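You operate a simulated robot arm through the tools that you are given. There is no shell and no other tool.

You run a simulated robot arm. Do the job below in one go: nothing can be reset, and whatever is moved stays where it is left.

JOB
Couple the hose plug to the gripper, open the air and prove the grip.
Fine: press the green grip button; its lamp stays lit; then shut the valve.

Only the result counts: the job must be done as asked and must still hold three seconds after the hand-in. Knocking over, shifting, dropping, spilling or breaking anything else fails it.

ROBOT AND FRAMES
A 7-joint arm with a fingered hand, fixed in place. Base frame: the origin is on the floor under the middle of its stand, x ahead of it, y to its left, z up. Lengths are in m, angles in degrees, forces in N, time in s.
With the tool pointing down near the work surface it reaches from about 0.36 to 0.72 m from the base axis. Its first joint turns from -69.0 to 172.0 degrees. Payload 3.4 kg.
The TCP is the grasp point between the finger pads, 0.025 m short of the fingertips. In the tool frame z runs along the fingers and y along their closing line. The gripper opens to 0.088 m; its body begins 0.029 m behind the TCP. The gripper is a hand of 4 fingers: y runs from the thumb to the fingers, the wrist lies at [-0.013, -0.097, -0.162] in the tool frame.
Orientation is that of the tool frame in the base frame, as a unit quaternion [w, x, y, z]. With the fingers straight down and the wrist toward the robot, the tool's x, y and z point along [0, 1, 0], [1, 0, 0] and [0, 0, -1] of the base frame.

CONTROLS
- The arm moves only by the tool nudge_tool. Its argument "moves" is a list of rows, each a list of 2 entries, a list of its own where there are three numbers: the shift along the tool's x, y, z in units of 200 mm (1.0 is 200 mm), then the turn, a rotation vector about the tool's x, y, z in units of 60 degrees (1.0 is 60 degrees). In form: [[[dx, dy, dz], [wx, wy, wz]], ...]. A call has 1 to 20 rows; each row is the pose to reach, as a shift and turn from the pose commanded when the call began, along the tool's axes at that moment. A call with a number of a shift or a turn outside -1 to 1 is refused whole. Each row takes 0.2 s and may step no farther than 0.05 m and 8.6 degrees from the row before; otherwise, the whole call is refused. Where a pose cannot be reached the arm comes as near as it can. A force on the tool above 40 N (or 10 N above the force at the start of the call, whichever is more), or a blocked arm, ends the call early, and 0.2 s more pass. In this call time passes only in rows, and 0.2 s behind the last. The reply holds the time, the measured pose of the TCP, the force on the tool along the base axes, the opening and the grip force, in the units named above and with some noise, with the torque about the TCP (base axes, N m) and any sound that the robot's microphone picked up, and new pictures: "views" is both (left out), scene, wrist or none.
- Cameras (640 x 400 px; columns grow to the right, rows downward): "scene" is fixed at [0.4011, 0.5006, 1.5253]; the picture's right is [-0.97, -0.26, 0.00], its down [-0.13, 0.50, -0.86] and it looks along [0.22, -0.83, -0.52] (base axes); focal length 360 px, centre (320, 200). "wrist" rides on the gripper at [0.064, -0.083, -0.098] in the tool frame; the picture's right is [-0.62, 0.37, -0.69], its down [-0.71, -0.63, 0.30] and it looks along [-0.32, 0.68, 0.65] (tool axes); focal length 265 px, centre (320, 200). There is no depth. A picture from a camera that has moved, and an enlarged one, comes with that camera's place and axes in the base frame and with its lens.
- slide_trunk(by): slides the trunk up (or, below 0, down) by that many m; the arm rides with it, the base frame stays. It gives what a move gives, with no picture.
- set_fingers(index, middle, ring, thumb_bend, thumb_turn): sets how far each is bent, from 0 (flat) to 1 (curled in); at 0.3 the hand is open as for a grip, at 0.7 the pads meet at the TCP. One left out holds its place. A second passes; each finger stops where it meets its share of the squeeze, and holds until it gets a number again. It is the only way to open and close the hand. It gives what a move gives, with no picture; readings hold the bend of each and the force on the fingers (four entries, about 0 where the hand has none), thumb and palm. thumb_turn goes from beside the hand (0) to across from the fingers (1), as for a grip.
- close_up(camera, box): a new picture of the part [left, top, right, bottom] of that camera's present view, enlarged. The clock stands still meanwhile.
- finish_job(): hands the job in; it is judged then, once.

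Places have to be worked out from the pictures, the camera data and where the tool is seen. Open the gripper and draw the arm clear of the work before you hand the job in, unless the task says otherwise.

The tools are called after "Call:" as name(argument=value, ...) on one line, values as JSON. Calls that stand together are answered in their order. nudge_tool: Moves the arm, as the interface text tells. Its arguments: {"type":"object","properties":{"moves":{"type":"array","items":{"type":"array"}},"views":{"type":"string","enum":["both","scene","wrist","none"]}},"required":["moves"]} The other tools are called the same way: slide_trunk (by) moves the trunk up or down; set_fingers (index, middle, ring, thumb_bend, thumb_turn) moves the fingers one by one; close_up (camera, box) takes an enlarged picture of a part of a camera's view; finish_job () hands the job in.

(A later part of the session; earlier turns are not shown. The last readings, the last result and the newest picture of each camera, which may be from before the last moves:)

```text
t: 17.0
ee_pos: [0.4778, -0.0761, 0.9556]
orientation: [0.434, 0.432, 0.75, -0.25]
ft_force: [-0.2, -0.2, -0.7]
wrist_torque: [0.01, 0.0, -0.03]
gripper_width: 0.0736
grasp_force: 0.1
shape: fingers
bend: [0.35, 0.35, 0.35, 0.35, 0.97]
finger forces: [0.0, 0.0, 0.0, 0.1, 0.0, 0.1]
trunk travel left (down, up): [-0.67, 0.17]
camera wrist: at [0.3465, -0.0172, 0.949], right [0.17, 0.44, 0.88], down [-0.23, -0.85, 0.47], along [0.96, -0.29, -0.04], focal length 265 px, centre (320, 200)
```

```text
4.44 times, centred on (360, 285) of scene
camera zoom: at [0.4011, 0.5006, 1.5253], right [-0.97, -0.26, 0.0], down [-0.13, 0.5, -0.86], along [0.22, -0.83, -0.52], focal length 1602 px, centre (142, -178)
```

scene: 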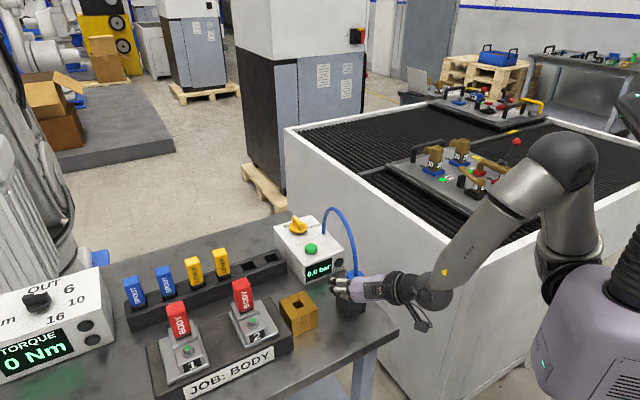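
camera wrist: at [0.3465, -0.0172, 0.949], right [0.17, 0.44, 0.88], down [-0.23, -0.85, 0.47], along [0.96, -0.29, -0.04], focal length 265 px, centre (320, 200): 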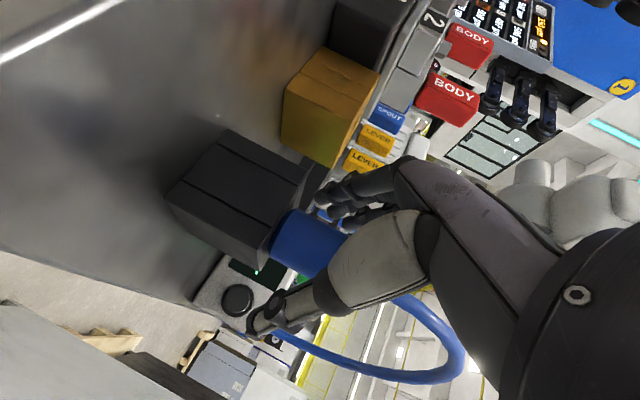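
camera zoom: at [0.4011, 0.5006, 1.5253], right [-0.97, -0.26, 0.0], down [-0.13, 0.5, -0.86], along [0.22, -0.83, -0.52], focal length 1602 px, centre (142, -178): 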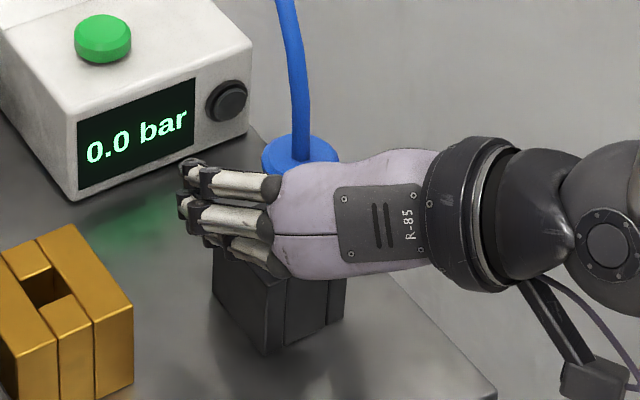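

Now the flange and hose stand clear above the hand, and the three fingers lie stacked across the collar. I'll close onto it.

Call:
set_fingers(index=0.7, middle=0.7, ring=0.7, thumb_bend=0.7)

Call:
close_up(camera="wrist", box=[220, 150, 420, 350])

Call:
close_up(camera="scene", box=[310, 240, 410, 330])

```text
t: 18.0
ee_pos: [0.4792, -0.0767, 0.9556]
orientation: [0.434, 0.432, 0.75, -0.25]
ft_force: [0.3, 0.1, 0.3]
wrist_torque: [0.01, 0.02, 0.01]
gripper_width: 0.016
grasp_force: 7.3
shape: fingers
bend: [0.62, 0.69, 0.69, 0.63, 0.97]
finger forces: [5.6, 0.5, 0.9, 0.0, 7.2, 0.0]
trunk travel left (down, up): [-0.67, 0.17]
```

```text
2.00 times, centred on (320, 250) of wrist
camera zoom: at [0.3466, -0.0175, 0.9492], right [0.17, 0.44, 0.88], down [-0.23, -0.85, 0.47], along [0.96, -0.29, -0.04], focal length 531 px, centre (320, 100)
```

zoom: 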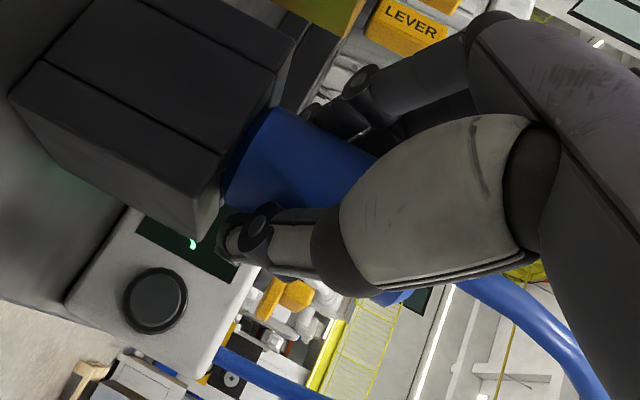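

```text
4.44 times, centred on (360, 285) of scene
camera zoom: at [0.4011, 0.5006, 1.5253], right [-0.97, -0.26, 0.0], down [-0.13, 0.5, -0.86], along [0.22, -0.83, -0.52], focal length 1602 px, centre (142, -178)
```

zoom: 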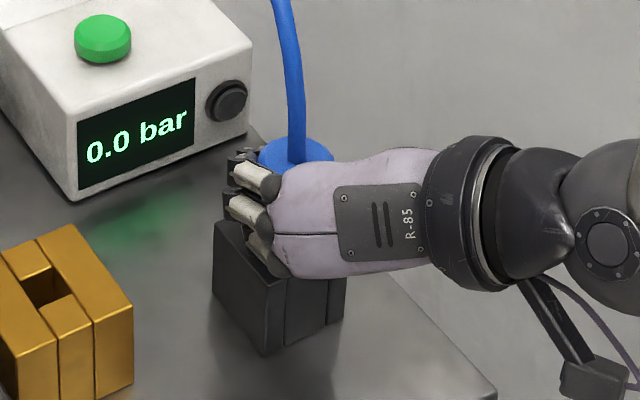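

Thumb and index carry the load, since they oppose each other, while the middle and ring touch lightly and steady the collar. I'll raise the thumb and index squeeze moderately and watch that the wrist force stays near zero.

Call:
set_fingers(index=0.76, middle=0.73, ring=0.72, thumb_bend=0.77)

Call:
close_up(camera="wrist", box=[180, 130, 400, 330])

Call:
close_up(camera="scene", box=[310, 240, 410, 330])

```text
t: 19.0
ee_pos: [0.4786, -0.0777, 0.9543]
orientation: [0.433, 0.432, 0.75, -0.25]
ft_force: [4.3, -5.0, 3.8]
wrist_torque: [-0.08, -0.08, -0.02]
gripper_width: 0.0114
grasp_force: 15.5
shape: fingers
bend: [0.73, 0.72, 0.72, 0.66, 0.97]
finger forces: [13.2, 2.2, 0.7, 0.0, 14.5, 0.1]
trunk travel left (down, up): [-0.67, 0.17]
```

```text
2.00 times, centred on (290, 230) of wrist
camera zoom: at [0.3472, -0.0184, 0.9491], right [0.17, 0.44, 0.88], down [-0.23, -0.85, 0.47], along [0.96, -0.29, -0.04], focal length 531 px, centre (380, 140)
```

zoom: 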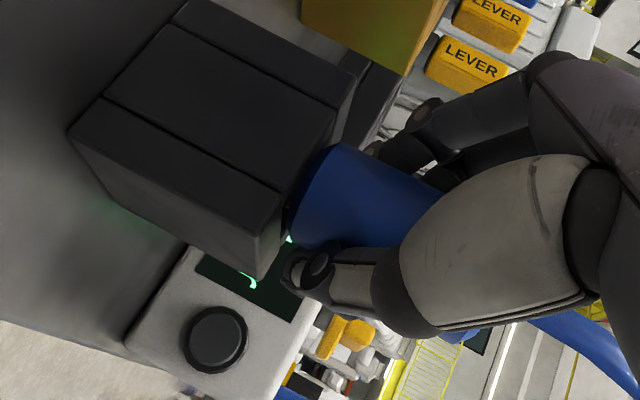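

```text
4.44 times, centred on (360, 285) of scene
camera zoom: at [0.4011, 0.5006, 1.5253], right [-0.97, -0.26, 0.0], down [-0.13, 0.5, -0.86], along [0.22, -0.83, -0.52], focal length 1602 px, centre (142, -178)
```

zoom: 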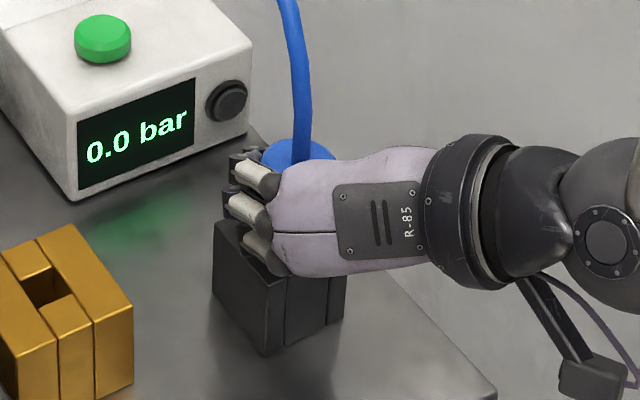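

The small finger gap (11 mm on a roughly 29 mm collar) and the forward pull show that the pads are closing in front of the collar's widest point. The hand is about 10 mm too far forward. I'll reopen, back off 10 mm horizontally, and look before re-closing.

Call:
set_fingers(index=0.35, middle=0.35, ring=0.35, thumb_bend=0.35)

Call:
nudge_tool(moves=[[[0.012, 0, -0.022], [0, 0, 0]], [[0.025, 0, -0.0433], [0, 0, 0]], [[0.025, 0, -0.0433], [0, 0, 0]]], views="both")

Call:
close_up(camera="wrist", box=[180, 130, 400, 330])

Call:
close_up(camera="scene", box=[310, 240, 410, 330])

```text
t: 20.0
ee_pos: [0.4788, -0.0763, 0.955]
orientation: [0.434, 0.432, 0.75, -0.25]
ft_force: [-0.3, 0.2, 0.3]
wrist_torque: [0.04, -0.02, -0.02]
gripper_width: 0.0739
grasp_force: 0.0
shape: fingers
bend: [0.35, 0.35, 0.35, 0.35, 0.97]
finger forces: [0.1, 0.1, 0.1, 0.0, 0.0, 0.0]
trunk travel left (down, up): [-0.67, 0.17]
```

```text
t: 20.8
ee_pos: [0.4724, -0.068, 0.956]
orientation: [0.434, 0.432, 0.75, -0.25]
ft_force: [-0.4, -0.4, -0.5]
wrist_torque: [-0.01, 0.0, -0.01]
gripper_width: 0.0736
grasp_force: 0.1
shape: fingers
bend: [0.35, 0.35, 0.35, 0.35, 0.97]
finger forces: [0.0, 0.1, 0.1, 0.0, 0.0, 0.0]
trunk travel left (down, up): [-0.67, 0.17]
camera wrist: at [0.3413, -0.0087, 0.9492], right [0.17, 0.44, 0.88], down [-0.23, -0.85, 0.47], along [0.96, -0.29, -0.04], focal length 265 px, centre (320, 200)
```

scene: 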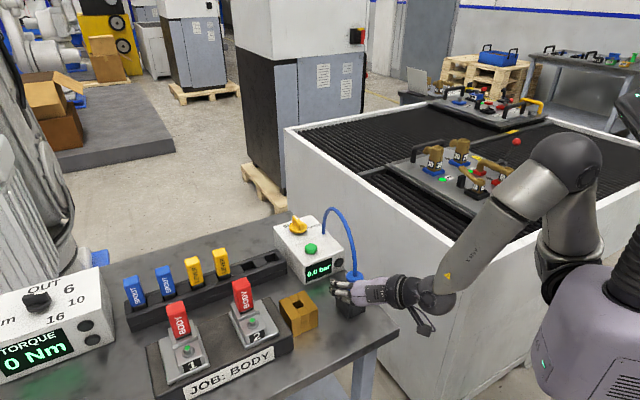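
wrist: 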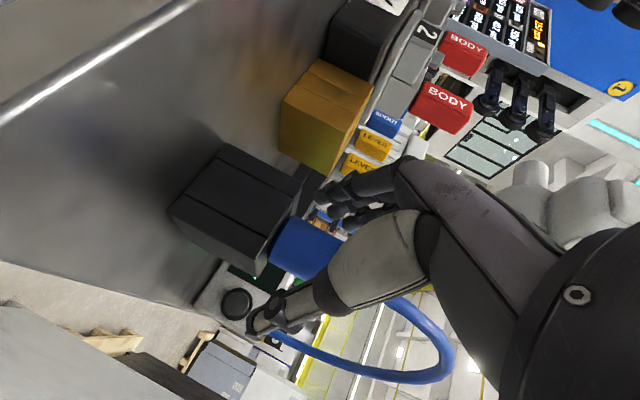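

```text
2.00 times, centred on (290, 230) of wrist
camera zoom: at [0.3413, -0.0087, 0.9492], right [0.17, 0.44, 0.88], down [-0.23, -0.85, 0.47], along [0.96, -0.29, -0.04], focal length 531 px, centre (380, 140)
```

zoom: 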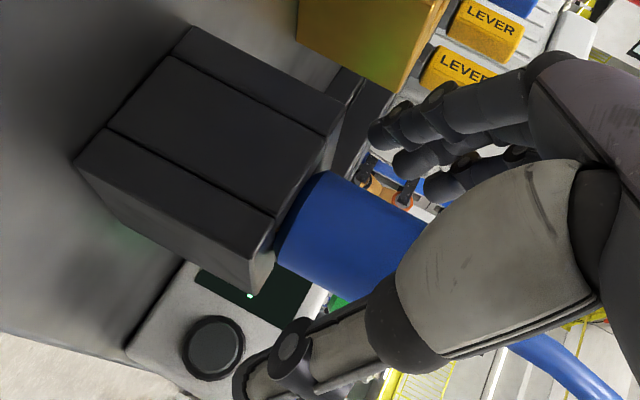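

```text
4.44 times, centred on (360, 285) of scene
camera zoom: at [0.4011, 0.5006, 1.5253], right [-0.97, -0.26, 0.0], down [-0.13, 0.5, -0.86], along [0.22, -0.83, -0.52], focal length 1602 px, centre (142, -178)
```

zoom: 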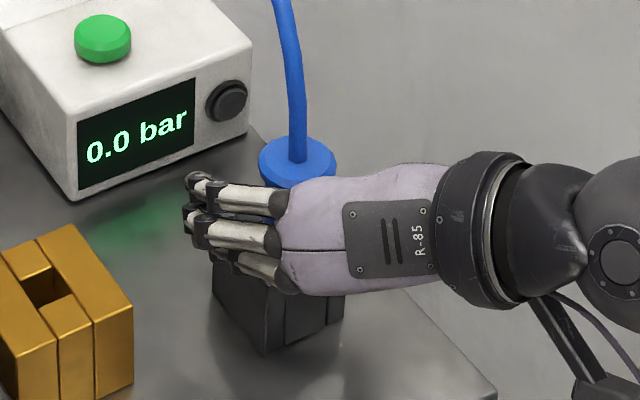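

The plug is upright again and centred between fingertips and thumb tip. I'll close again.

Call:
set_fingers(index=0.68, middle=0.68, ring=0.68, thumb_bend=0.68)

Call:
close_up(camera="wrist", box=[180, 130, 400, 330])

Call:
close_up(camera="scene", box=[310, 240, 410, 330])

```text
t: 21.8
ee_pos: [0.4729, -0.0682, 0.9556]
orientation: [0.434, 0.432, 0.75, -0.25]
ft_force: [2.0, -1.9, 2.5]
wrist_torque: [-0.04, 0.0, 0.01]
gripper_width: 0.0215
grasp_force: 8.1
shape: fingers
bend: [0.6, 0.64, 0.66, 0.59, 0.97]
finger forces: [5.2, 3.0, 1.3, 0.0, 6.9, 0.0]
trunk travel left (down, up): [-0.67, 0.17]
```

```text
2.00 times, centred on (290, 230) of wrist
camera zoom: at [0.3416, -0.0088, 0.9492], right [0.17, 0.44, 0.88], down [-0.23, -0.85, 0.47], along [0.96, -0.29, -0.04], focal length 531 px, centre (380, 140)
```

zoom: 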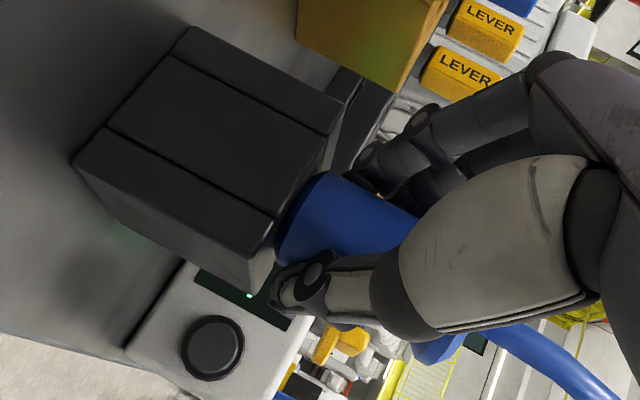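

```text
4.44 times, centred on (360, 285) of scene
camera zoom: at [0.4011, 0.5006, 1.5253], right [-0.97, -0.26, 0.0], down [-0.13, 0.5, -0.86], along [0.22, -0.83, -0.52], focal length 1602 px, centre (142, -178)
```

zoom: 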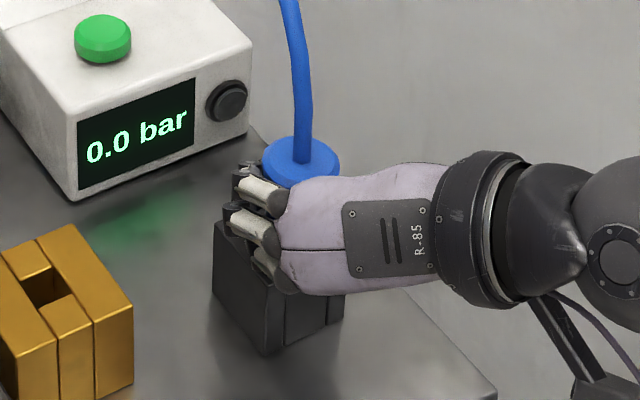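

All three fingers now share the load, but a slight forward pull remains, so I'm still a few millimetres too far forward. I'll open, back off 5 mm more and close again.

Call:
set_fingers(index=0.4, middle=0.4, ring=0.4, thumb_bend=0.4)

Call:
nudge_tool(moves=[[[0.0125, 0, -0.0217], [0, 0, 0]], [[0.0125, 0, -0.0217], [0, 0, 0]]], views="none")

Call:
set_fingers(index=0.68, middle=0.68, ring=0.68, thumb_bend=0.68)

Call:
close_up(camera="wrist", box=[180, 130, 400, 330])

Call:
close_up(camera="scene", box=[310, 240, 410, 330])

```text
t: 22.8
ee_pos: [0.4726, -0.0671, 0.9556]
orientation: [0.434, 0.432, 0.75, -0.25]
ft_force: [-0.7, 0.1, -0.5]
wrist_torque: [0.01, 0.0, 0.02]
gripper_width: 0.0629
grasp_force: 0.1
shape: fingers
bend: [0.4, 0.4, 0.4, 0.4, 0.97]
finger forces: [0.1, 0.0, 0.0, 0.0, 0.0, 0.1]
trunk travel left (down, up): [-0.67, 0.17]
```

```text
t: 23.4
ee_pos: [0.471, -0.0639, 0.9545]
orientation: [0.435, 0.432, 0.75, -0.249]
ft_force: [-0.4, -0.1, 0.3]
wrist_torque: [0.02, -0.01, 0.06]
gripper_width: 0.0632
grasp_force: 0.0
shape: fingers
bend: [0.4, 0.4, 0.4, 0.4, 0.97]
finger forces: [0.0, 0.1, 0.0, 0.0, 0.0, 0.0]
trunk travel left (down, up): [-0.67, 0.17]
```

```text
t: 24.4
ee_pos: [0.472, -0.0636, 0.9563]
orientation: [0.434, 0.432, 0.75, -0.249]
ft_force: [2.1, 0.1, 5.9]
wrist_torque: [-0.08, -0.03, -0.02]
gripper_width: 0.0227
grasp_force: 9.0
shape: fingers
bend: [0.61, 0.64, 0.65, 0.58, 0.97]
finger forces: [4.3, 3.9, 2.3, 0.0, 7.7, 0.0]
trunk travel left (down, up): [-0.67, 0.17]
```

```text
2.00 times, centred on (290, 230) of wrist
camera zoom: at [0.3398, -0.0041, 0.949], right [0.17, 0.44, 0.88], down [-0.23, -0.85, 0.47], along [0.96, -0.29, -0.04], focal length 531 px, centre (380, 140)
```

zoom: 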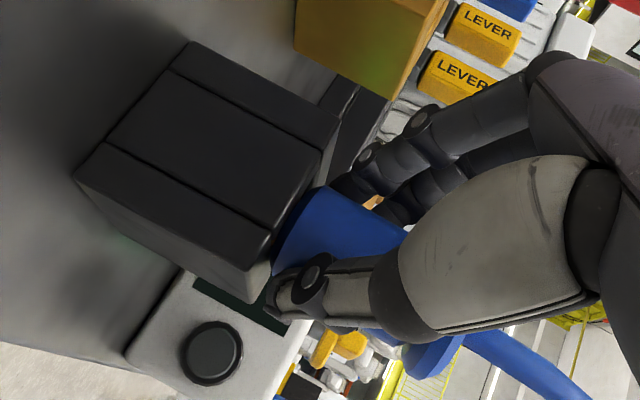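

```text
4.44 times, centred on (360, 285) of scene
camera zoom: at [0.4011, 0.5006, 1.5253], right [-0.97, -0.26, 0.0], down [-0.13, 0.5, -0.86], along [0.22, -0.83, -0.52], focal length 1602 px, centre (142, -178)
```

zoom: 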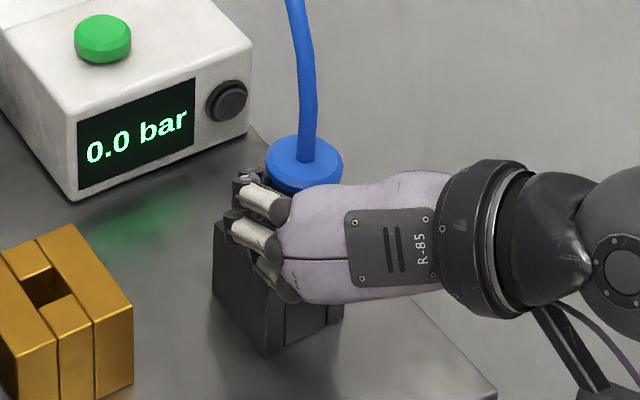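

The grip is balanced (4.3, 3.9 and 2.3 N against the thumb's 7.7 N), but about 6 N upward on the wrist suggests the lowest fingertip presses the holder top. I'll open slightly, rise 5 mm and re-close.

Call:
set_fingers(index=0.45, middle=0.45, ring=0.45, thumb_bend=0.45)

Call:
nudge_tool(moves=[[[-0.0217, 0, -0.0125], [0, 0, 0]], [[-0.0217, 0, -0.0125], [0, 0, 0]]], views="none")

Call:
set_fingers(index=0.68, middle=0.68, ring=0.68, thumb_bend=0.68)

Call:
close_up(camera="wrist", box=[180, 130, 400, 330])

Call:
close_up(camera="scene", box=[310, 240, 410, 330])

```text
t: 25.4
ee_pos: [0.471, -0.0631, 0.9543]
orientation: [0.434, 0.433, 0.75, -0.25]
ft_force: [-0.1, -0.2, 0.0]
wrist_torque: [0.01, -0.02, 0.0]
gripper_width: 0.0519
grasp_force: 0.1
shape: fingers
bend: [0.45, 0.45, 0.45, 0.45, 0.97]
finger forces: [0.0, 0.1, 0.1, 0.1, 0.0, 0.0]
trunk travel left (down, up): [-0.67, 0.17]
```

```text
t: 26.0
ee_pos: [0.4719, -0.0641, 0.9613]
orientation: [0.434, 0.432, 0.75, -0.25]
ft_force: [-1.3, 0.1, 0.1]
wrist_torque: [0.01, -0.01, 0.01]
gripper_width: 0.0523
grasp_force: 0.1
shape: fingers
bend: [0.45, 0.45, 0.45, 0.45, 0.97]
finger forces: [0.0, 0.0, 0.1, 0.0, 0.0, 0.0]
trunk travel left (down, up): [-0.67, 0.17]
```

```text
t: 27.0
ee_pos: [0.4714, -0.0629, 0.9607]
orientation: [0.434, 0.432, 0.75, -0.25]
ft_force: [1.5, 0.4, 4.3]
wrist_torque: [-0.09, 0.01, 0.01]
gripper_width: 0.0224
grasp_force: 8.8
shape: fingers
bend: [0.61, 0.64, 0.66, 0.58, 0.97]
finger forces: [4.3, 3.6, 1.7, 0.0, 7.9, 0.0]
trunk travel left (down, up): [-0.67, 0.17]
```

```text
2.00 times, centred on (290, 230) of wrist
camera zoom: at [0.3394, -0.0041, 0.9543], right [0.17, 0.44, 0.88], down [-0.23, -0.85, 0.47], along [0.96, -0.29, -0.04], focal length 531 px, centre (380, 140)
```

zoom: 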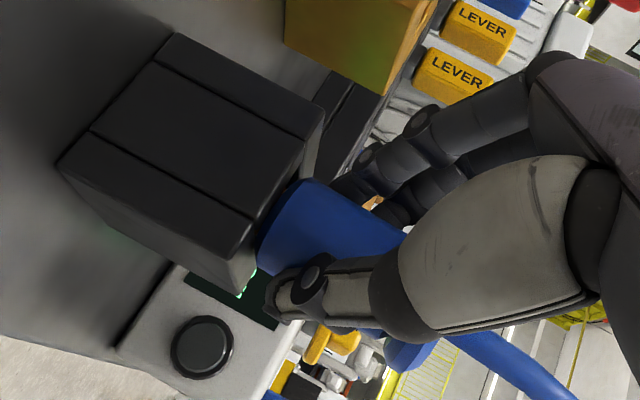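

```text
4.44 times, centred on (360, 285) of scene
camera zoom: at [0.4011, 0.5006, 1.5253], right [-0.97, -0.26, 0.0], down [-0.13, 0.5, -0.86], along [0.22, -0.83, -0.52], focal length 1602 px, centre (142, -178)
```

zoom: 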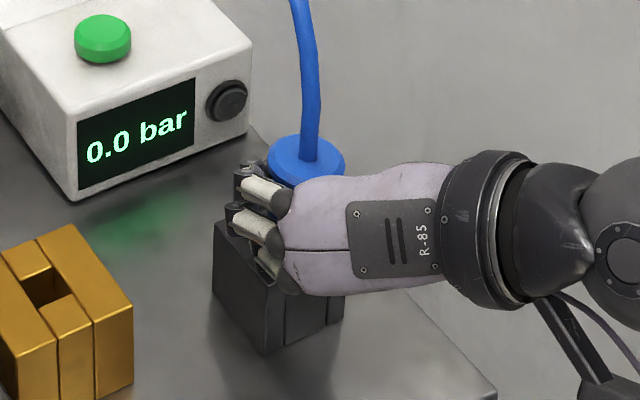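

The flange has been pushed about 8 to 10 mm toward the thumb side, so the plug is leaning in its loose holder. I'll open, let it settle, and check its resting pose before correcting the hand sideways.

Call:
set_fingers(index=0.4, middle=0.4, ring=0.4, thumb_bend=0.4)

Call:
close_up(camera="wrist", box=[180, 130, 400, 330])

Call:
close_up(camera="scene", box=[310, 240, 410, 330])

```text
t: 28.0
ee_pos: [0.4712, -0.0645, 0.9611]
orientation: [0.434, 0.432, 0.75, -0.251]
ft_force: [0.5, 0.1, -0.3]
wrist_torque: [-0.02, 0.0, 0.0]
gripper_width: 0.0634
grasp_force: 0.1
shape: fingers
bend: [0.4, 0.4, 0.4, 0.4, 0.97]
finger forces: [0.0, 0.1, 0.0, 0.1, 0.0, 0.1]
trunk travel left (down, up): [-0.67, 0.17]
```

```text
2.00 times, centred on (290, 230) of wrist
camera zoom: at [0.3394, -0.0043, 0.9541], right [0.17, 0.44, 0.88], down [-0.23, -0.85, 0.47], along [0.96, -0.29, -0.04], focal length 531 px, centre (380, 140)
```

zoom: 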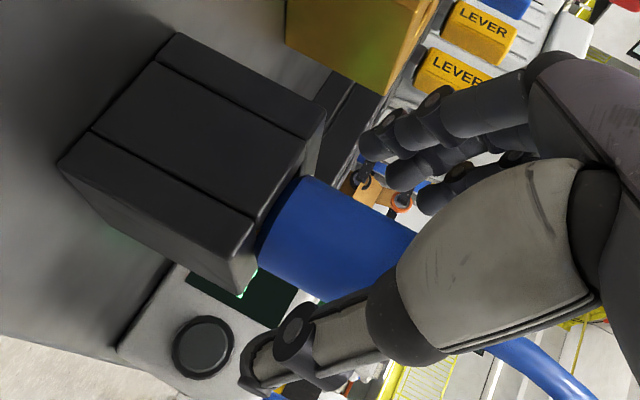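

```text
4.44 times, centred on (360, 285) of scene
camera zoom: at [0.4011, 0.5006, 1.5253], right [-0.97, -0.26, 0.0], down [-0.13, 0.5, -0.86], along [0.22, -0.83, -0.52], focal length 1602 px, centre (142, -178)
```

zoom: 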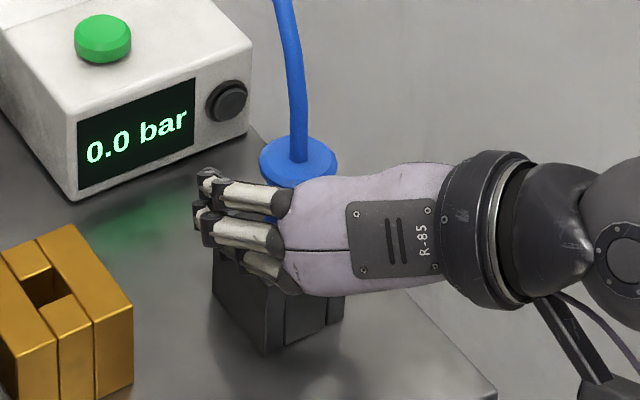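

The plug rests shifted about 6 mm toward the thumb, because three fingers against one thumb push it that way. I'll close with a stiffer thumb target and lighter, equal finger targets so the collar is squared up and centred.

Call:
set_fingers(thumb_bend=0.6, index=0.55, middle=0.55, ring=0.55)

Call:
set_fingers(thumb_bend=0.7, index=0.62, middle=0.62, ring=0.62)

Call:
close_up(camera="wrist", box=[180, 130, 400, 330])

Call:
close_up(camera="scene", box=[310, 240, 410, 330])

```text
t: 29.0
ee_pos: [0.4711, -0.0641, 0.9604]
orientation: [0.434, 0.432, 0.75, -0.249]
ft_force: [-0.3, 0.2, 0.4]
wrist_torque: [0.0, -0.02, -0.01]
gripper_width: 0.0265
grasp_force: 0.7
shape: fingers
bend: [0.55, 0.55, 0.55, 0.59, 0.97]
finger forces: [0.3, 0.0, 0.1, 0.1, 0.3, 0.0]
trunk travel left (down, up): [-0.67, 0.17]
```

```text
t: 30.0
ee_pos: [0.4713, -0.0635, 0.9606]
orientation: [0.434, 0.432, 0.75, -0.25]
ft_force: [0.0, 0.6, 1.4]
wrist_torque: [-0.03, 0.01, -0.01]
gripper_width: 0.0227
grasp_force: 6.5
shape: fingers
bend: [0.57, 0.59, 0.6, 0.61, 0.97]
finger forces: [3.2, 2.3, 1.2, 0.0, 6.2, 0.0]
trunk travel left (down, up): [-0.67, 0.17]
```

```text
2.00 times, centred on (290, 230) of wrist
camera zoom: at [0.3393, -0.0042, 0.9542], right [0.17, 0.44, 0.88], down [-0.23, -0.85, 0.47], along [0.96, -0.29, -0.04], focal length 531 px, centre (380, 140)
```

zoom: 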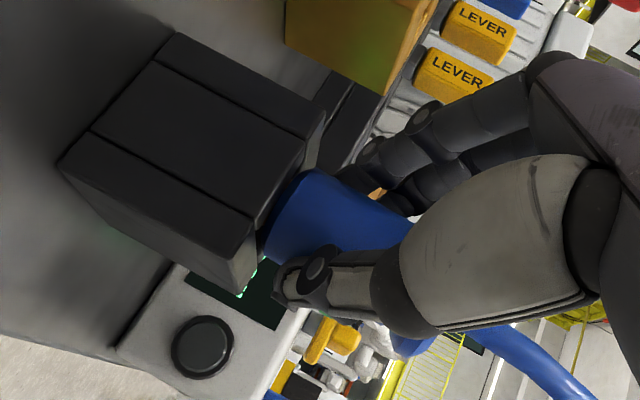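

```text
4.44 times, centred on (360, 285) of scene
camera zoom: at [0.4011, 0.5006, 1.5253], right [-0.97, -0.26, 0.0], down [-0.13, 0.5, -0.86], along [0.22, -0.83, -0.52], focal length 1602 px, centre (142, -178)
```

zoom: 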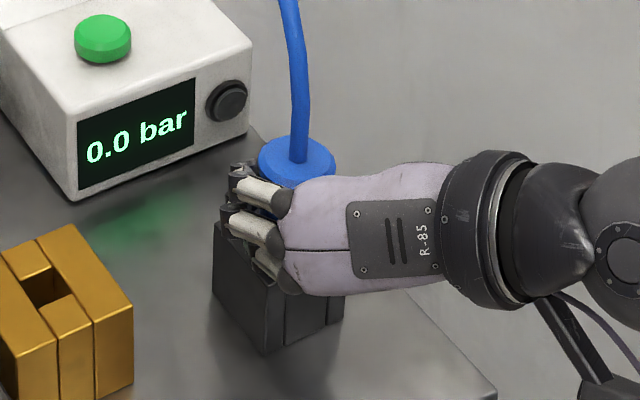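

This is a balanced grip with almost no wrist load, and the flange stays put. I'll raise the squeeze proportionally to about 11 N before lifting.

Call:
set_fingers(thumb_bend=0.78, index=0.64, middle=0.65, ring=0.65)

Call:
close_up(camera="scene", box=[310, 240, 410, 330])

```text
t: 31.0
ee_pos: [0.4711, -0.0636, 0.9618]
orientation: [0.434, 0.433, 0.75, -0.25]
ft_force: [-1.9, -0.7, 4.6]
wrist_torque: [-0.07, 0.06, 0.0]
gripper_width: 0.0218
grasp_force: 12.8
shape: fingers
bend: [0.57, 0.6, 0.62, 0.64, 0.96]
finger forces: [5.1, 4.5, 2.7, 0.0, 13.2, 0.0]
trunk travel left (down, up): [-0.67, 0.17]
```

```text
4.44 times, centred on (360, 285) of scene
camera zoom: at [0.4011, 0.5006, 1.5253], right [-0.97, -0.26, 0.0], down [-0.13, 0.5, -0.86], along [0.22, -0.83, -0.52], focal length 1602 px, centre (142, -178)
```

zoom: 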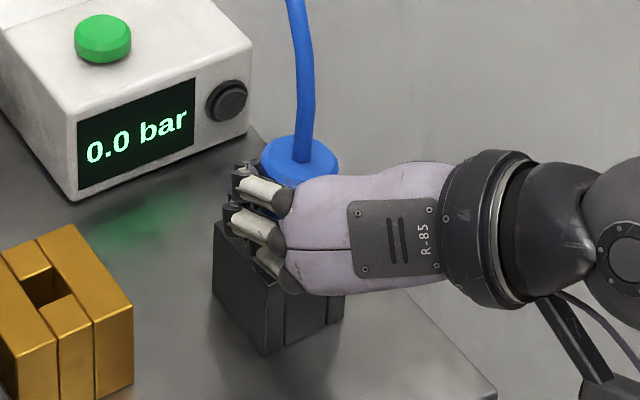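

The grip is about 13 N. I'll lift slowly, 30 mm straight up first, and check that the plug comes along.

Call:
nudge_tool(moves=[[[-0.0217, 0, -0.0125], [0, 0, 0]], [[-0.0433, 0, -0.025], [0, 0, 0]], [[-0.0866, 0, -0.05], [0, 0, 0]], [[-0.13, 0, -0.075], [0, 0, 0]], [[-0.13, 0, -0.075], [0, 0, 0]]], views="both")

Call:
close_up(camera="wrist", box=[180, 130, 400, 330])

Call:
close_up(camera="scene", box=[310, 240, 410, 330])

```text
t: 32.2
ee_pos: [0.471, -0.0629, 0.9911]
orientation: [0.433, 0.433, 0.75, -0.249]
ft_force: [0.1, 0.3, -0.9]
wrist_torque: [-0.01, -0.01, -0.03]
gripper_width: 0.0216
grasp_force: 12.0
shape: fingers
bend: [0.55, 0.6, 0.63, 0.66, 0.94]
finger forces: [6.5, 4.3, 1.3, 0.0, 12.0, 0.1]
trunk travel left (down, up): [-0.67, 0.17]
camera wrist: at [0.3394, -0.0044, 0.9847], right [0.17, 0.44, 0.88], down [-0.23, -0.85, 0.47], along [0.96, -0.29, -0.05], focal length 265 px, centre (320, 200)
```

scene: 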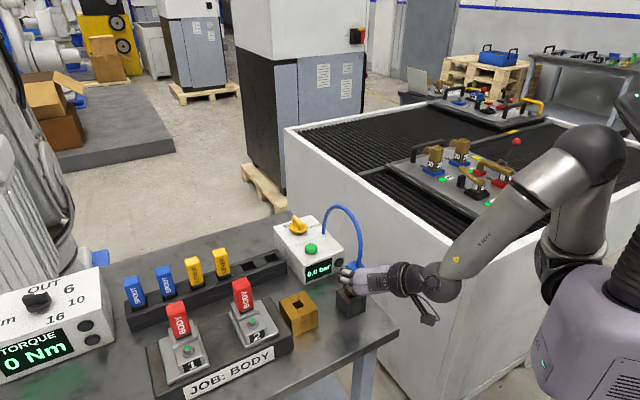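
wrist: 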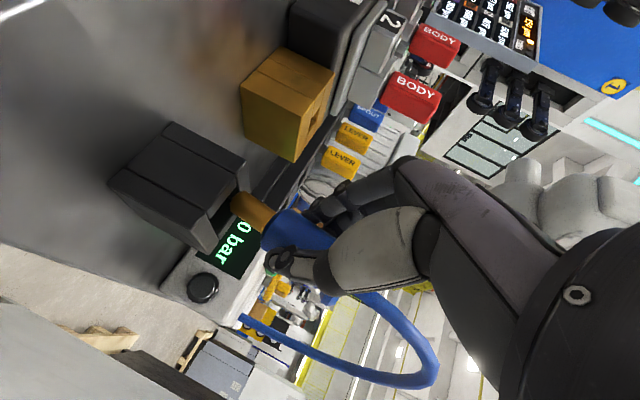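

```text
2.00 times, centred on (290, 230) of wrist
camera zoom: at [0.3394, -0.0044, 0.9847], right [0.17, 0.44, 0.88], down [-0.23, -0.85, 0.47], along [0.96, -0.29, -0.05], focal length 531 px, centre (380, 140)
```

zoom: 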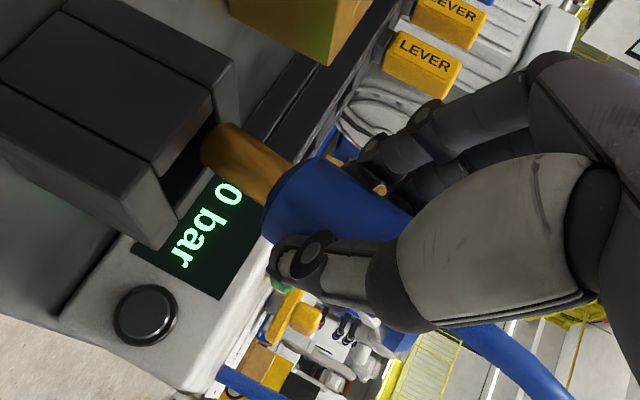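

```text
4.44 times, centred on (360, 285) of scene
camera zoom: at [0.4011, 0.5006, 1.5253], right [-0.97, -0.26, 0.0], down [-0.13, 0.5, -0.86], along [0.22, -0.83, -0.52], focal length 1602 px, centre (142, -178)
```

zoom: 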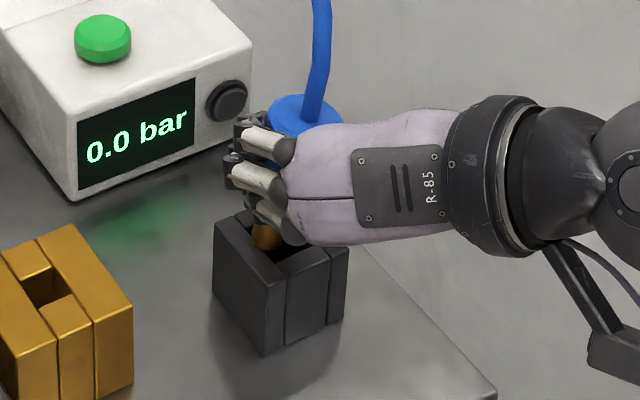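

The plug came up: a round brass stem shows below the blue collar, so its yaw doesn't matter. I'll lift another 40 mm to clear the holder fully.

Call:
nudge_tool(moves=[[[-0.0433, 0, -0.025], [0, 0, 0]], [[-0.0866, 0, -0.05], [0, 0, 0]], [[-0.13, 0, -0.075], [0, 0, 0]], [[-0.173, 0, -0.1], [0, 0, 0]], [[-0.173, 0, -0.1], [0, 0, 0]]], views="both")

Call:
close_up(camera="wrist", box=[180, 130, 400, 330])

Call:
close_up(camera="scene", box=[310, 230, 410, 320])

```text
t: 33.4
ee_pos: [0.4722, -0.0621, 1.0301]
orientation: [0.432, 0.432, 0.751, -0.251]
ft_force: [0.4, 0.3, -1.4]
wrist_torque: [0.02, 0.04, 0.0]
gripper_width: 0.0219
grasp_force: 12.2
shape: fingers
bend: [0.55, 0.6, 0.63, 0.66, 0.94]
finger forces: [6.6, 4.3, 1.4, 0.0, 12.2, 0.0]
trunk travel left (down, up): [-0.67, 0.17]
camera wrist: at [0.3408, -0.0037, 1.0243], right [0.17, 0.44, 0.88], down [-0.23, -0.85, 0.47], along [0.96, -0.29, -0.05], focal length 265 px, centre (320, 200)
```

scene: 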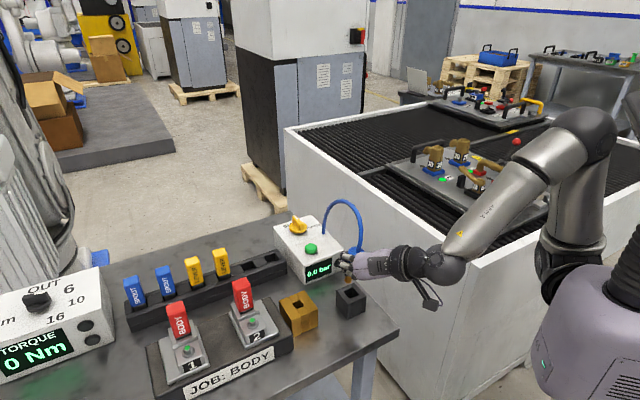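
wrist: 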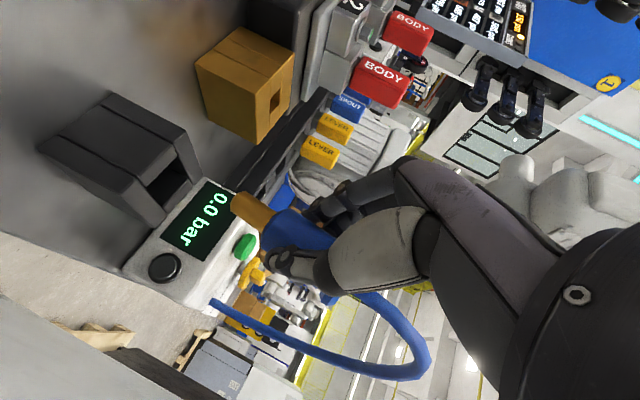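

```text
2.00 times, centred on (290, 230) of wrist
camera zoom: at [0.3408, -0.0037, 1.0243], right [0.17, 0.44, 0.88], down [-0.23, -0.85, 0.47], along [0.96, -0.29, -0.05], focal length 531 px, centre (380, 140)
```

zoom: 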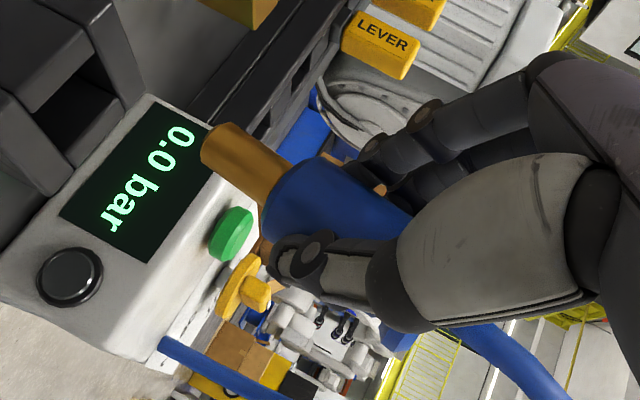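

```text
4.44 times, centred on (360, 275) of scene
camera zoom: at [0.4011, 0.5006, 1.5253], right [-0.97, -0.26, 0.0], down [-0.13, 0.5, -0.86], along [0.22, -0.83, -0.52], focal length 1602 px, centre (142, -133)
```

zoom: 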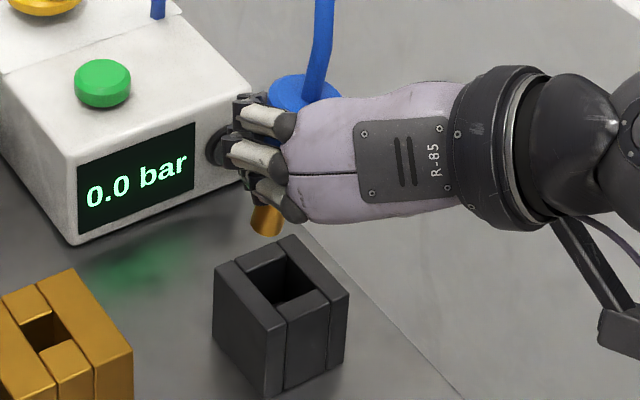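

The plug is free, but in the scene view the stem tip lies left of the flange axis, so it's tilted several degrees in the hand. I'll enlarge both views to measure the tilt.

Call:
close_up(camera="scene", box=[335, 240, 385, 290])

Call:
close_up(camera="wrist", box=[225, 180, 325, 260])

Call:
close_up(camera="scene", box=[265, 280, 335, 345])

```text
8.00 times, centred on (360, 265) of scene
camera zoom: at [0.4011, 0.5006, 1.5253], right [-0.97, -0.26, 0.0], down [-0.13, 0.5, -0.86], along [0.22, -0.83, -0.52], focal length 2884 px, centre (0, -320)
```

zoom: 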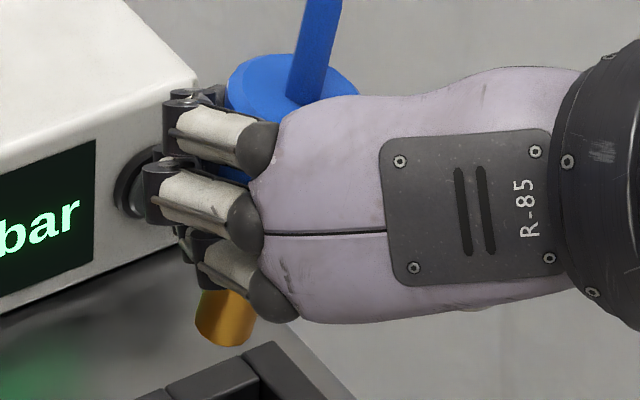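

```text
5.00 times, centred on (275, 220) of wrist
camera zoom: at [0.3408, -0.0037, 1.0243], right [0.17, 0.44, 0.88], down [-0.23, -0.85, 0.47], along [0.96, -0.29, -0.05], focal length 1327 px, centre (545, 100)
```

zoom: 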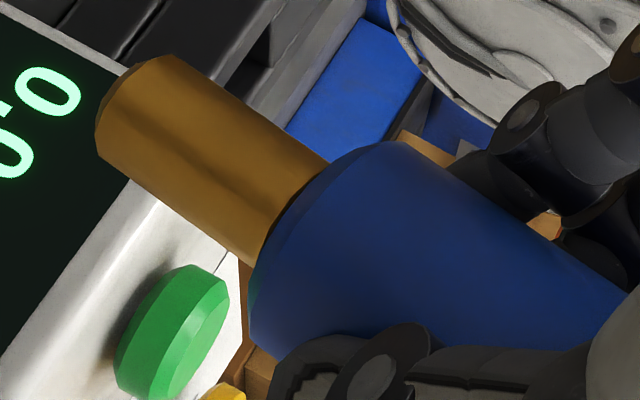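

```text
6.15 times, centred on (300, 312) of scene
camera zoom: at [0.4011, 0.5006, 1.5253], right [-0.97, -0.26, 0.0], down [-0.13, 0.5, -0.86], along [0.22, -0.83, -0.52], focal length 2218 px, centre (443, -492)
```

zoom: 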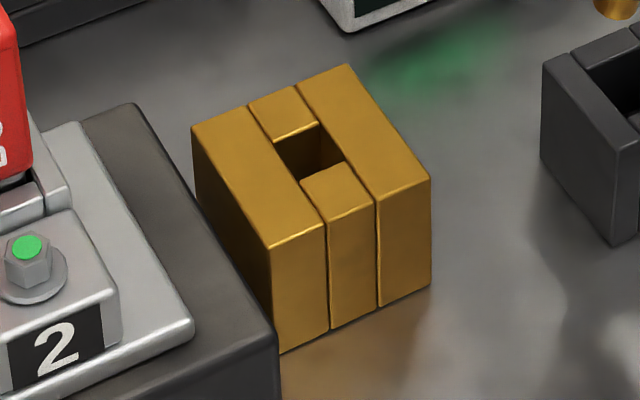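

Triangulating gives a plug 86 mm long overall with a 14.5 mm stem, tilted about 10° in the hand (tip toward +x). The gold hole is roughly 18 x 21 mm. I'll rotate the hand to make the plug vertical while carrying it at this height to just above the gold hole.

Call:
nudge_tool(moves=[[[0.0024, 0.12, -0.004], [0.0155, 0.0121, -0.0268]], [[0.0048, 0.24, -0.0082], [0.031, 0.0243, -0.0536]], [[0.0072, 0.36, -0.0123], [0.0464, 0.0364, -0.0804]], [[0.0096, 0.48, -0.0164], [0.0619, 0.0486, -0.1072]], [[0.012, 0.6, -0.0205], [0.0774, 0.0607, -0.134]], [[0.012, 0.6, -0.0205], [0.0774, 0.0607, -0.134]]], views="both")

Call:
close_up(camera="scene", box=[270, 240, 350, 330])

Call:
close_up(camera="wrist", box=[160, 130, 360, 290])

```text
t: 34.8
ee_pos: [0.5729, 0.0004, 1.0307]
orientation: [0.374, 0.402, 0.781, -0.297]
ft_force: [-0.1, -0.7, -0.1]
wrist_torque: [0.0, 0.0, -0.03]
gripper_width: 0.0218
grasp_force: 12.2
shape: fingers
bend: [0.55, 0.6, 0.63, 0.67, 0.94]
finger forces: [6.6, 4.4, 1.3, 0.1, 12.2, 0.0]
trunk travel left (down, up): [-0.67, 0.17]
camera wrist: at [0.4419, 0.0602, 1.0451], right [0.32, 0.46, 0.83], down [-0.15, -0.84, 0.52], along [0.94, -0.29, -0.2], focal length 265 px, centre (320, 200)
```

scene: 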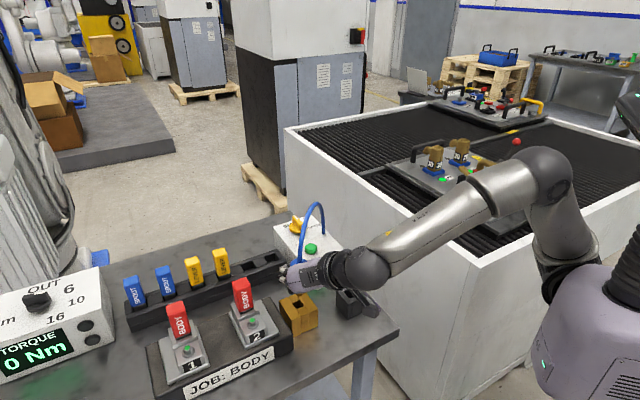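
wrist: 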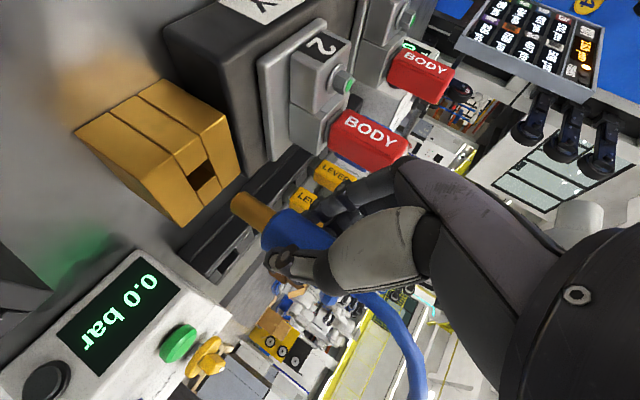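

```text
4.44 times, centred on (310, 285) of scene
camera zoom: at [0.4011, 0.5006, 1.5253], right [-0.97, -0.26, 0.0], down [-0.13, 0.5, -0.86], along [0.22, -0.83, -0.52], focal length 1602 px, centre (364, -178)
```

zoom: 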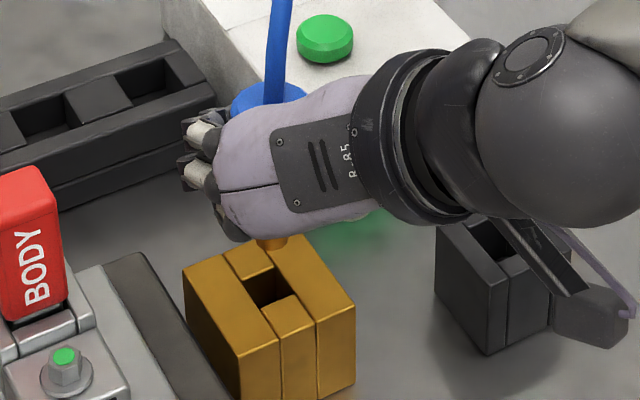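

```text
2.50 times, centred on (260, 210) of wrist
camera zoom: at [0.4419, 0.0602, 1.0451], right [0.32, 0.46, 0.83], down [-0.15, -0.84, 0.52], along [0.94, -0.29, -0.2], focal length 664 px, centre (470, 175)
```

zoom: 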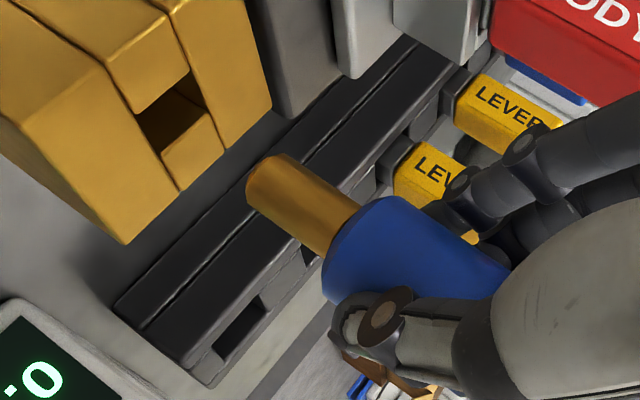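

The plug now looks nearly vertical above the socket. I'll take tighter enlargements to measure the stem tip against the hole before lowering.

Call:
close_up(camera="wrist", box=[225, 180, 325, 260])

Call:
close_up(camera="scene", box=[275, 250, 335, 325])

Call:
close_up(camera="wrist", box=[150, 120, 290, 232])

```text
5.00 times, centred on (275, 220) of wrist
camera zoom: at [0.4419, 0.0602, 1.0451], right [0.32, 0.46, 0.83], down [-0.15, -0.84, 0.52], along [0.94, -0.29, -0.2], focal length 1327 px, centre (545, 100)
```

zoom: 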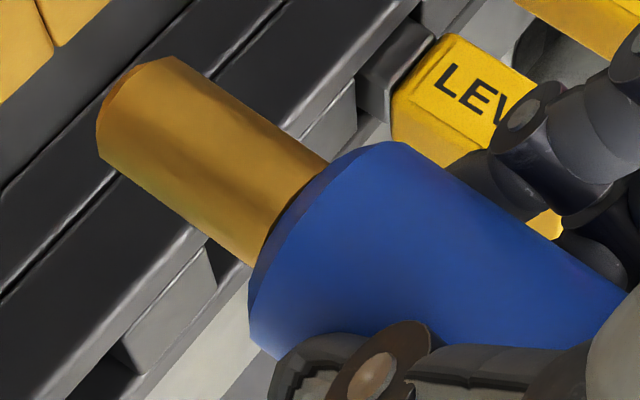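

```text
5.33 times, centred on (305, 288) of scene
camera zoom: at [0.4011, 0.5006, 1.5253], right [-0.97, -0.26, 0.0], down [-0.13, 0.5, -0.86], along [0.22, -0.83, -0.52], focal length 1922 px, centre (400, -267)
```

zoom: 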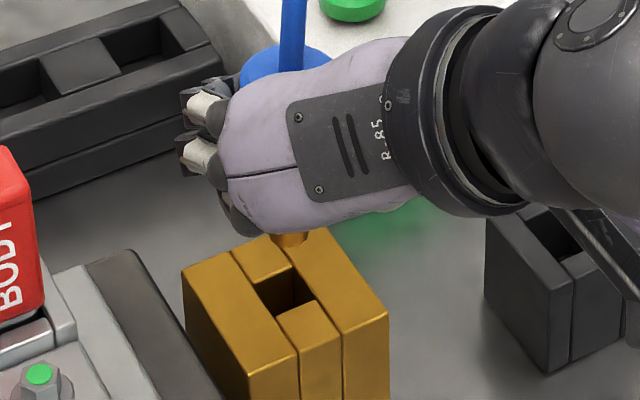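

```text
3.57 times, centred on (220, 176) of wrist
camera zoom: at [0.4419, 0.0602, 1.0451], right [0.32, 0.46, 0.83], down [-0.15, -0.84, 0.52], along [0.94, -0.29, -0.2], focal length 948 px, centre (677, 286)
```

zoom: 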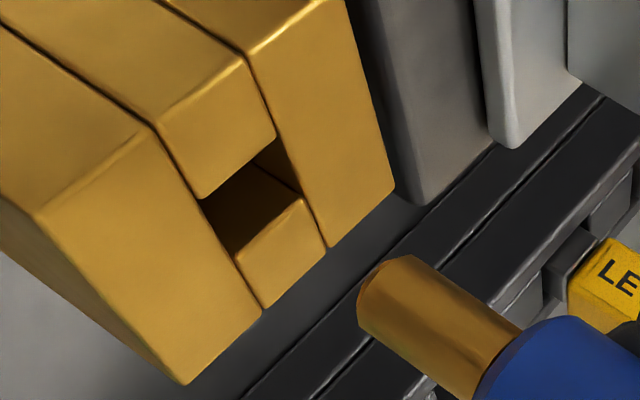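

Using the same camera pair, the stem tip is at (0.584, -0.015, 0.967) and the hole centre at (0.588, -0.017, 0.933), with the plug within about 1° of vertical. I'll shift the tip +3.8 mm in x and -1.6 mm in y, lower to about 9 mm above the hole, and check again.

Call:
nudge_tool(moves=[[[0.031, 0.011, 0.027], [0, 0, 0]], [[0.062, 0.022, 0.054], [0, 0, 0]], [[0.0925, 0.0325, 0.0805], [0, 0, 0]], [[0.0925, 0.0325, 0.0805], [0, 0, 0]]], views="both")

Call:
close_up(camera="scene", box=[275, 250, 335, 325])

Call:
close_up(camera="wrist", box=[170, 140, 310, 252])

```text
t: 35.8
ee_pos: [0.5794, -0.0086, 1.0223]
orientation: [0.367, 0.423, 0.781, -0.275]
ft_force: [0.2, -0.1, 0.4]
wrist_torque: [0.01, 0.0, 0.03]
gripper_width: 0.0216
grasp_force: 12.3
shape: fingers
bend: [0.55, 0.6, 0.63, 0.67, 0.94]
finger forces: [6.5, 4.3, 1.4, 0.0, 11.9, 0.1]
trunk travel left (down, up): [-0.67, 0.17]
camera wrist: at [0.4501, 0.0525, 1.0379], right [0.31, 0.41, 0.86], down [-0.17, -0.86, 0.48], along [0.93, -0.3, -0.2], focal length 265 px, centre (320, 200)
```

scene: 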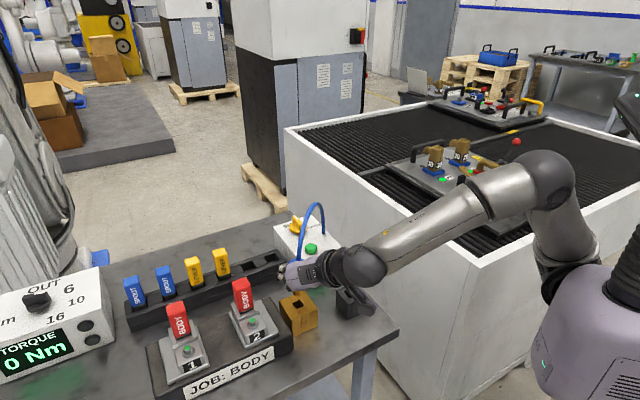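
wrist: 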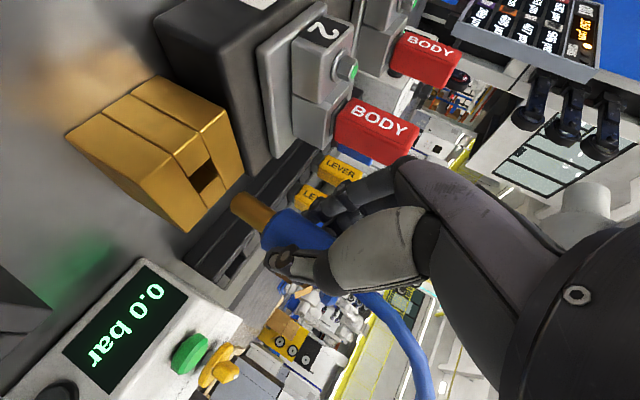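

```text
5.33 times, centred on (305, 288) of scene
camera zoom: at [0.4011, 0.5006, 1.5253], right [-0.97, -0.26, 0.0], down [-0.13, 0.5, -0.86], along [0.22, -0.83, -0.52], focal length 1922 px, centre (400, -267)
```

zoom: 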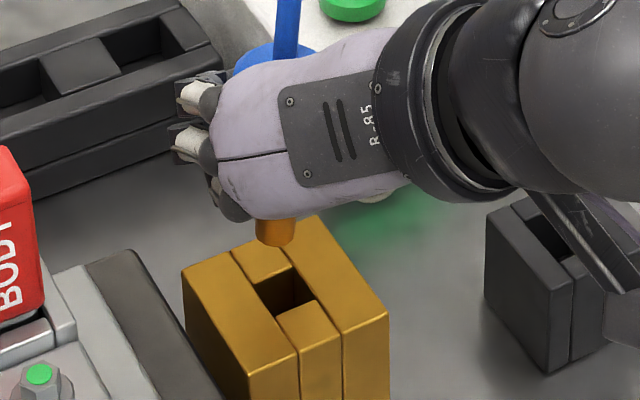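

```text
3.57 times, centred on (240, 196) of wrist
camera zoom: at [0.4501, 0.0525, 1.0379], right [0.31, 0.41, 0.86], down [-0.17, -0.86, 0.48], along [0.93, -0.3, -0.2], focal length 948 px, centre (606, 214)
```

zoom: 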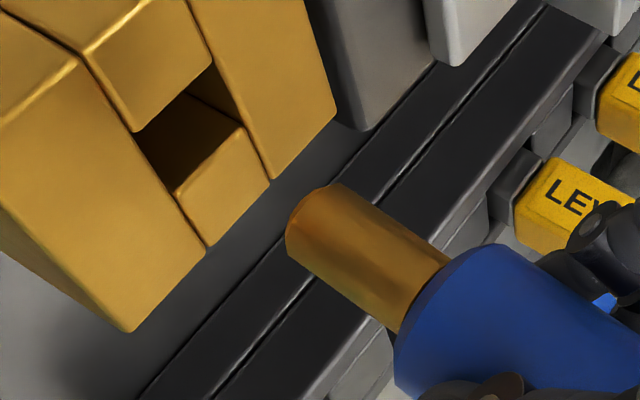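

The arm couldn't follow that descent: a wrist limit turned the hand a few degrees. Lowering by the trunk keeps every joint fixed and gives a pure vertical motion, so I'll raise back to the reachable pose with the small x/y correction kept, then descend with the trunk.

Call:
nudge_tool(moves=[[[-0.041, -0.008, -0.027], [0, 0, 0]], [[-0.082, -0.016, -0.054], [0, 0, 0]], [[-0.1235, -0.0245, -0.0815], [0, 0, 0]], [[-0.1235, -0.0245, -0.0815], [0, 0, 0]]], views="none")

```text
t: 36.8
ee_pos: [0.5785, -0.0129, 1.0415]
orientation: [0.363, 0.42, 0.782, -0.285]
ft_force: [0.2, -0.4, -0.9]
wrist_torque: [0.02, 0.0, 0.01]
gripper_width: 0.022
grasp_force: 12.2
shape: fingers
bend: [0.55, 0.6, 0.63, 0.67, 0.94]
finger forces: [6.6, 4.4, 1.3, 0.1, 12.0, 0.0]
trunk travel left (down, up): [-0.67, 0.17]
```

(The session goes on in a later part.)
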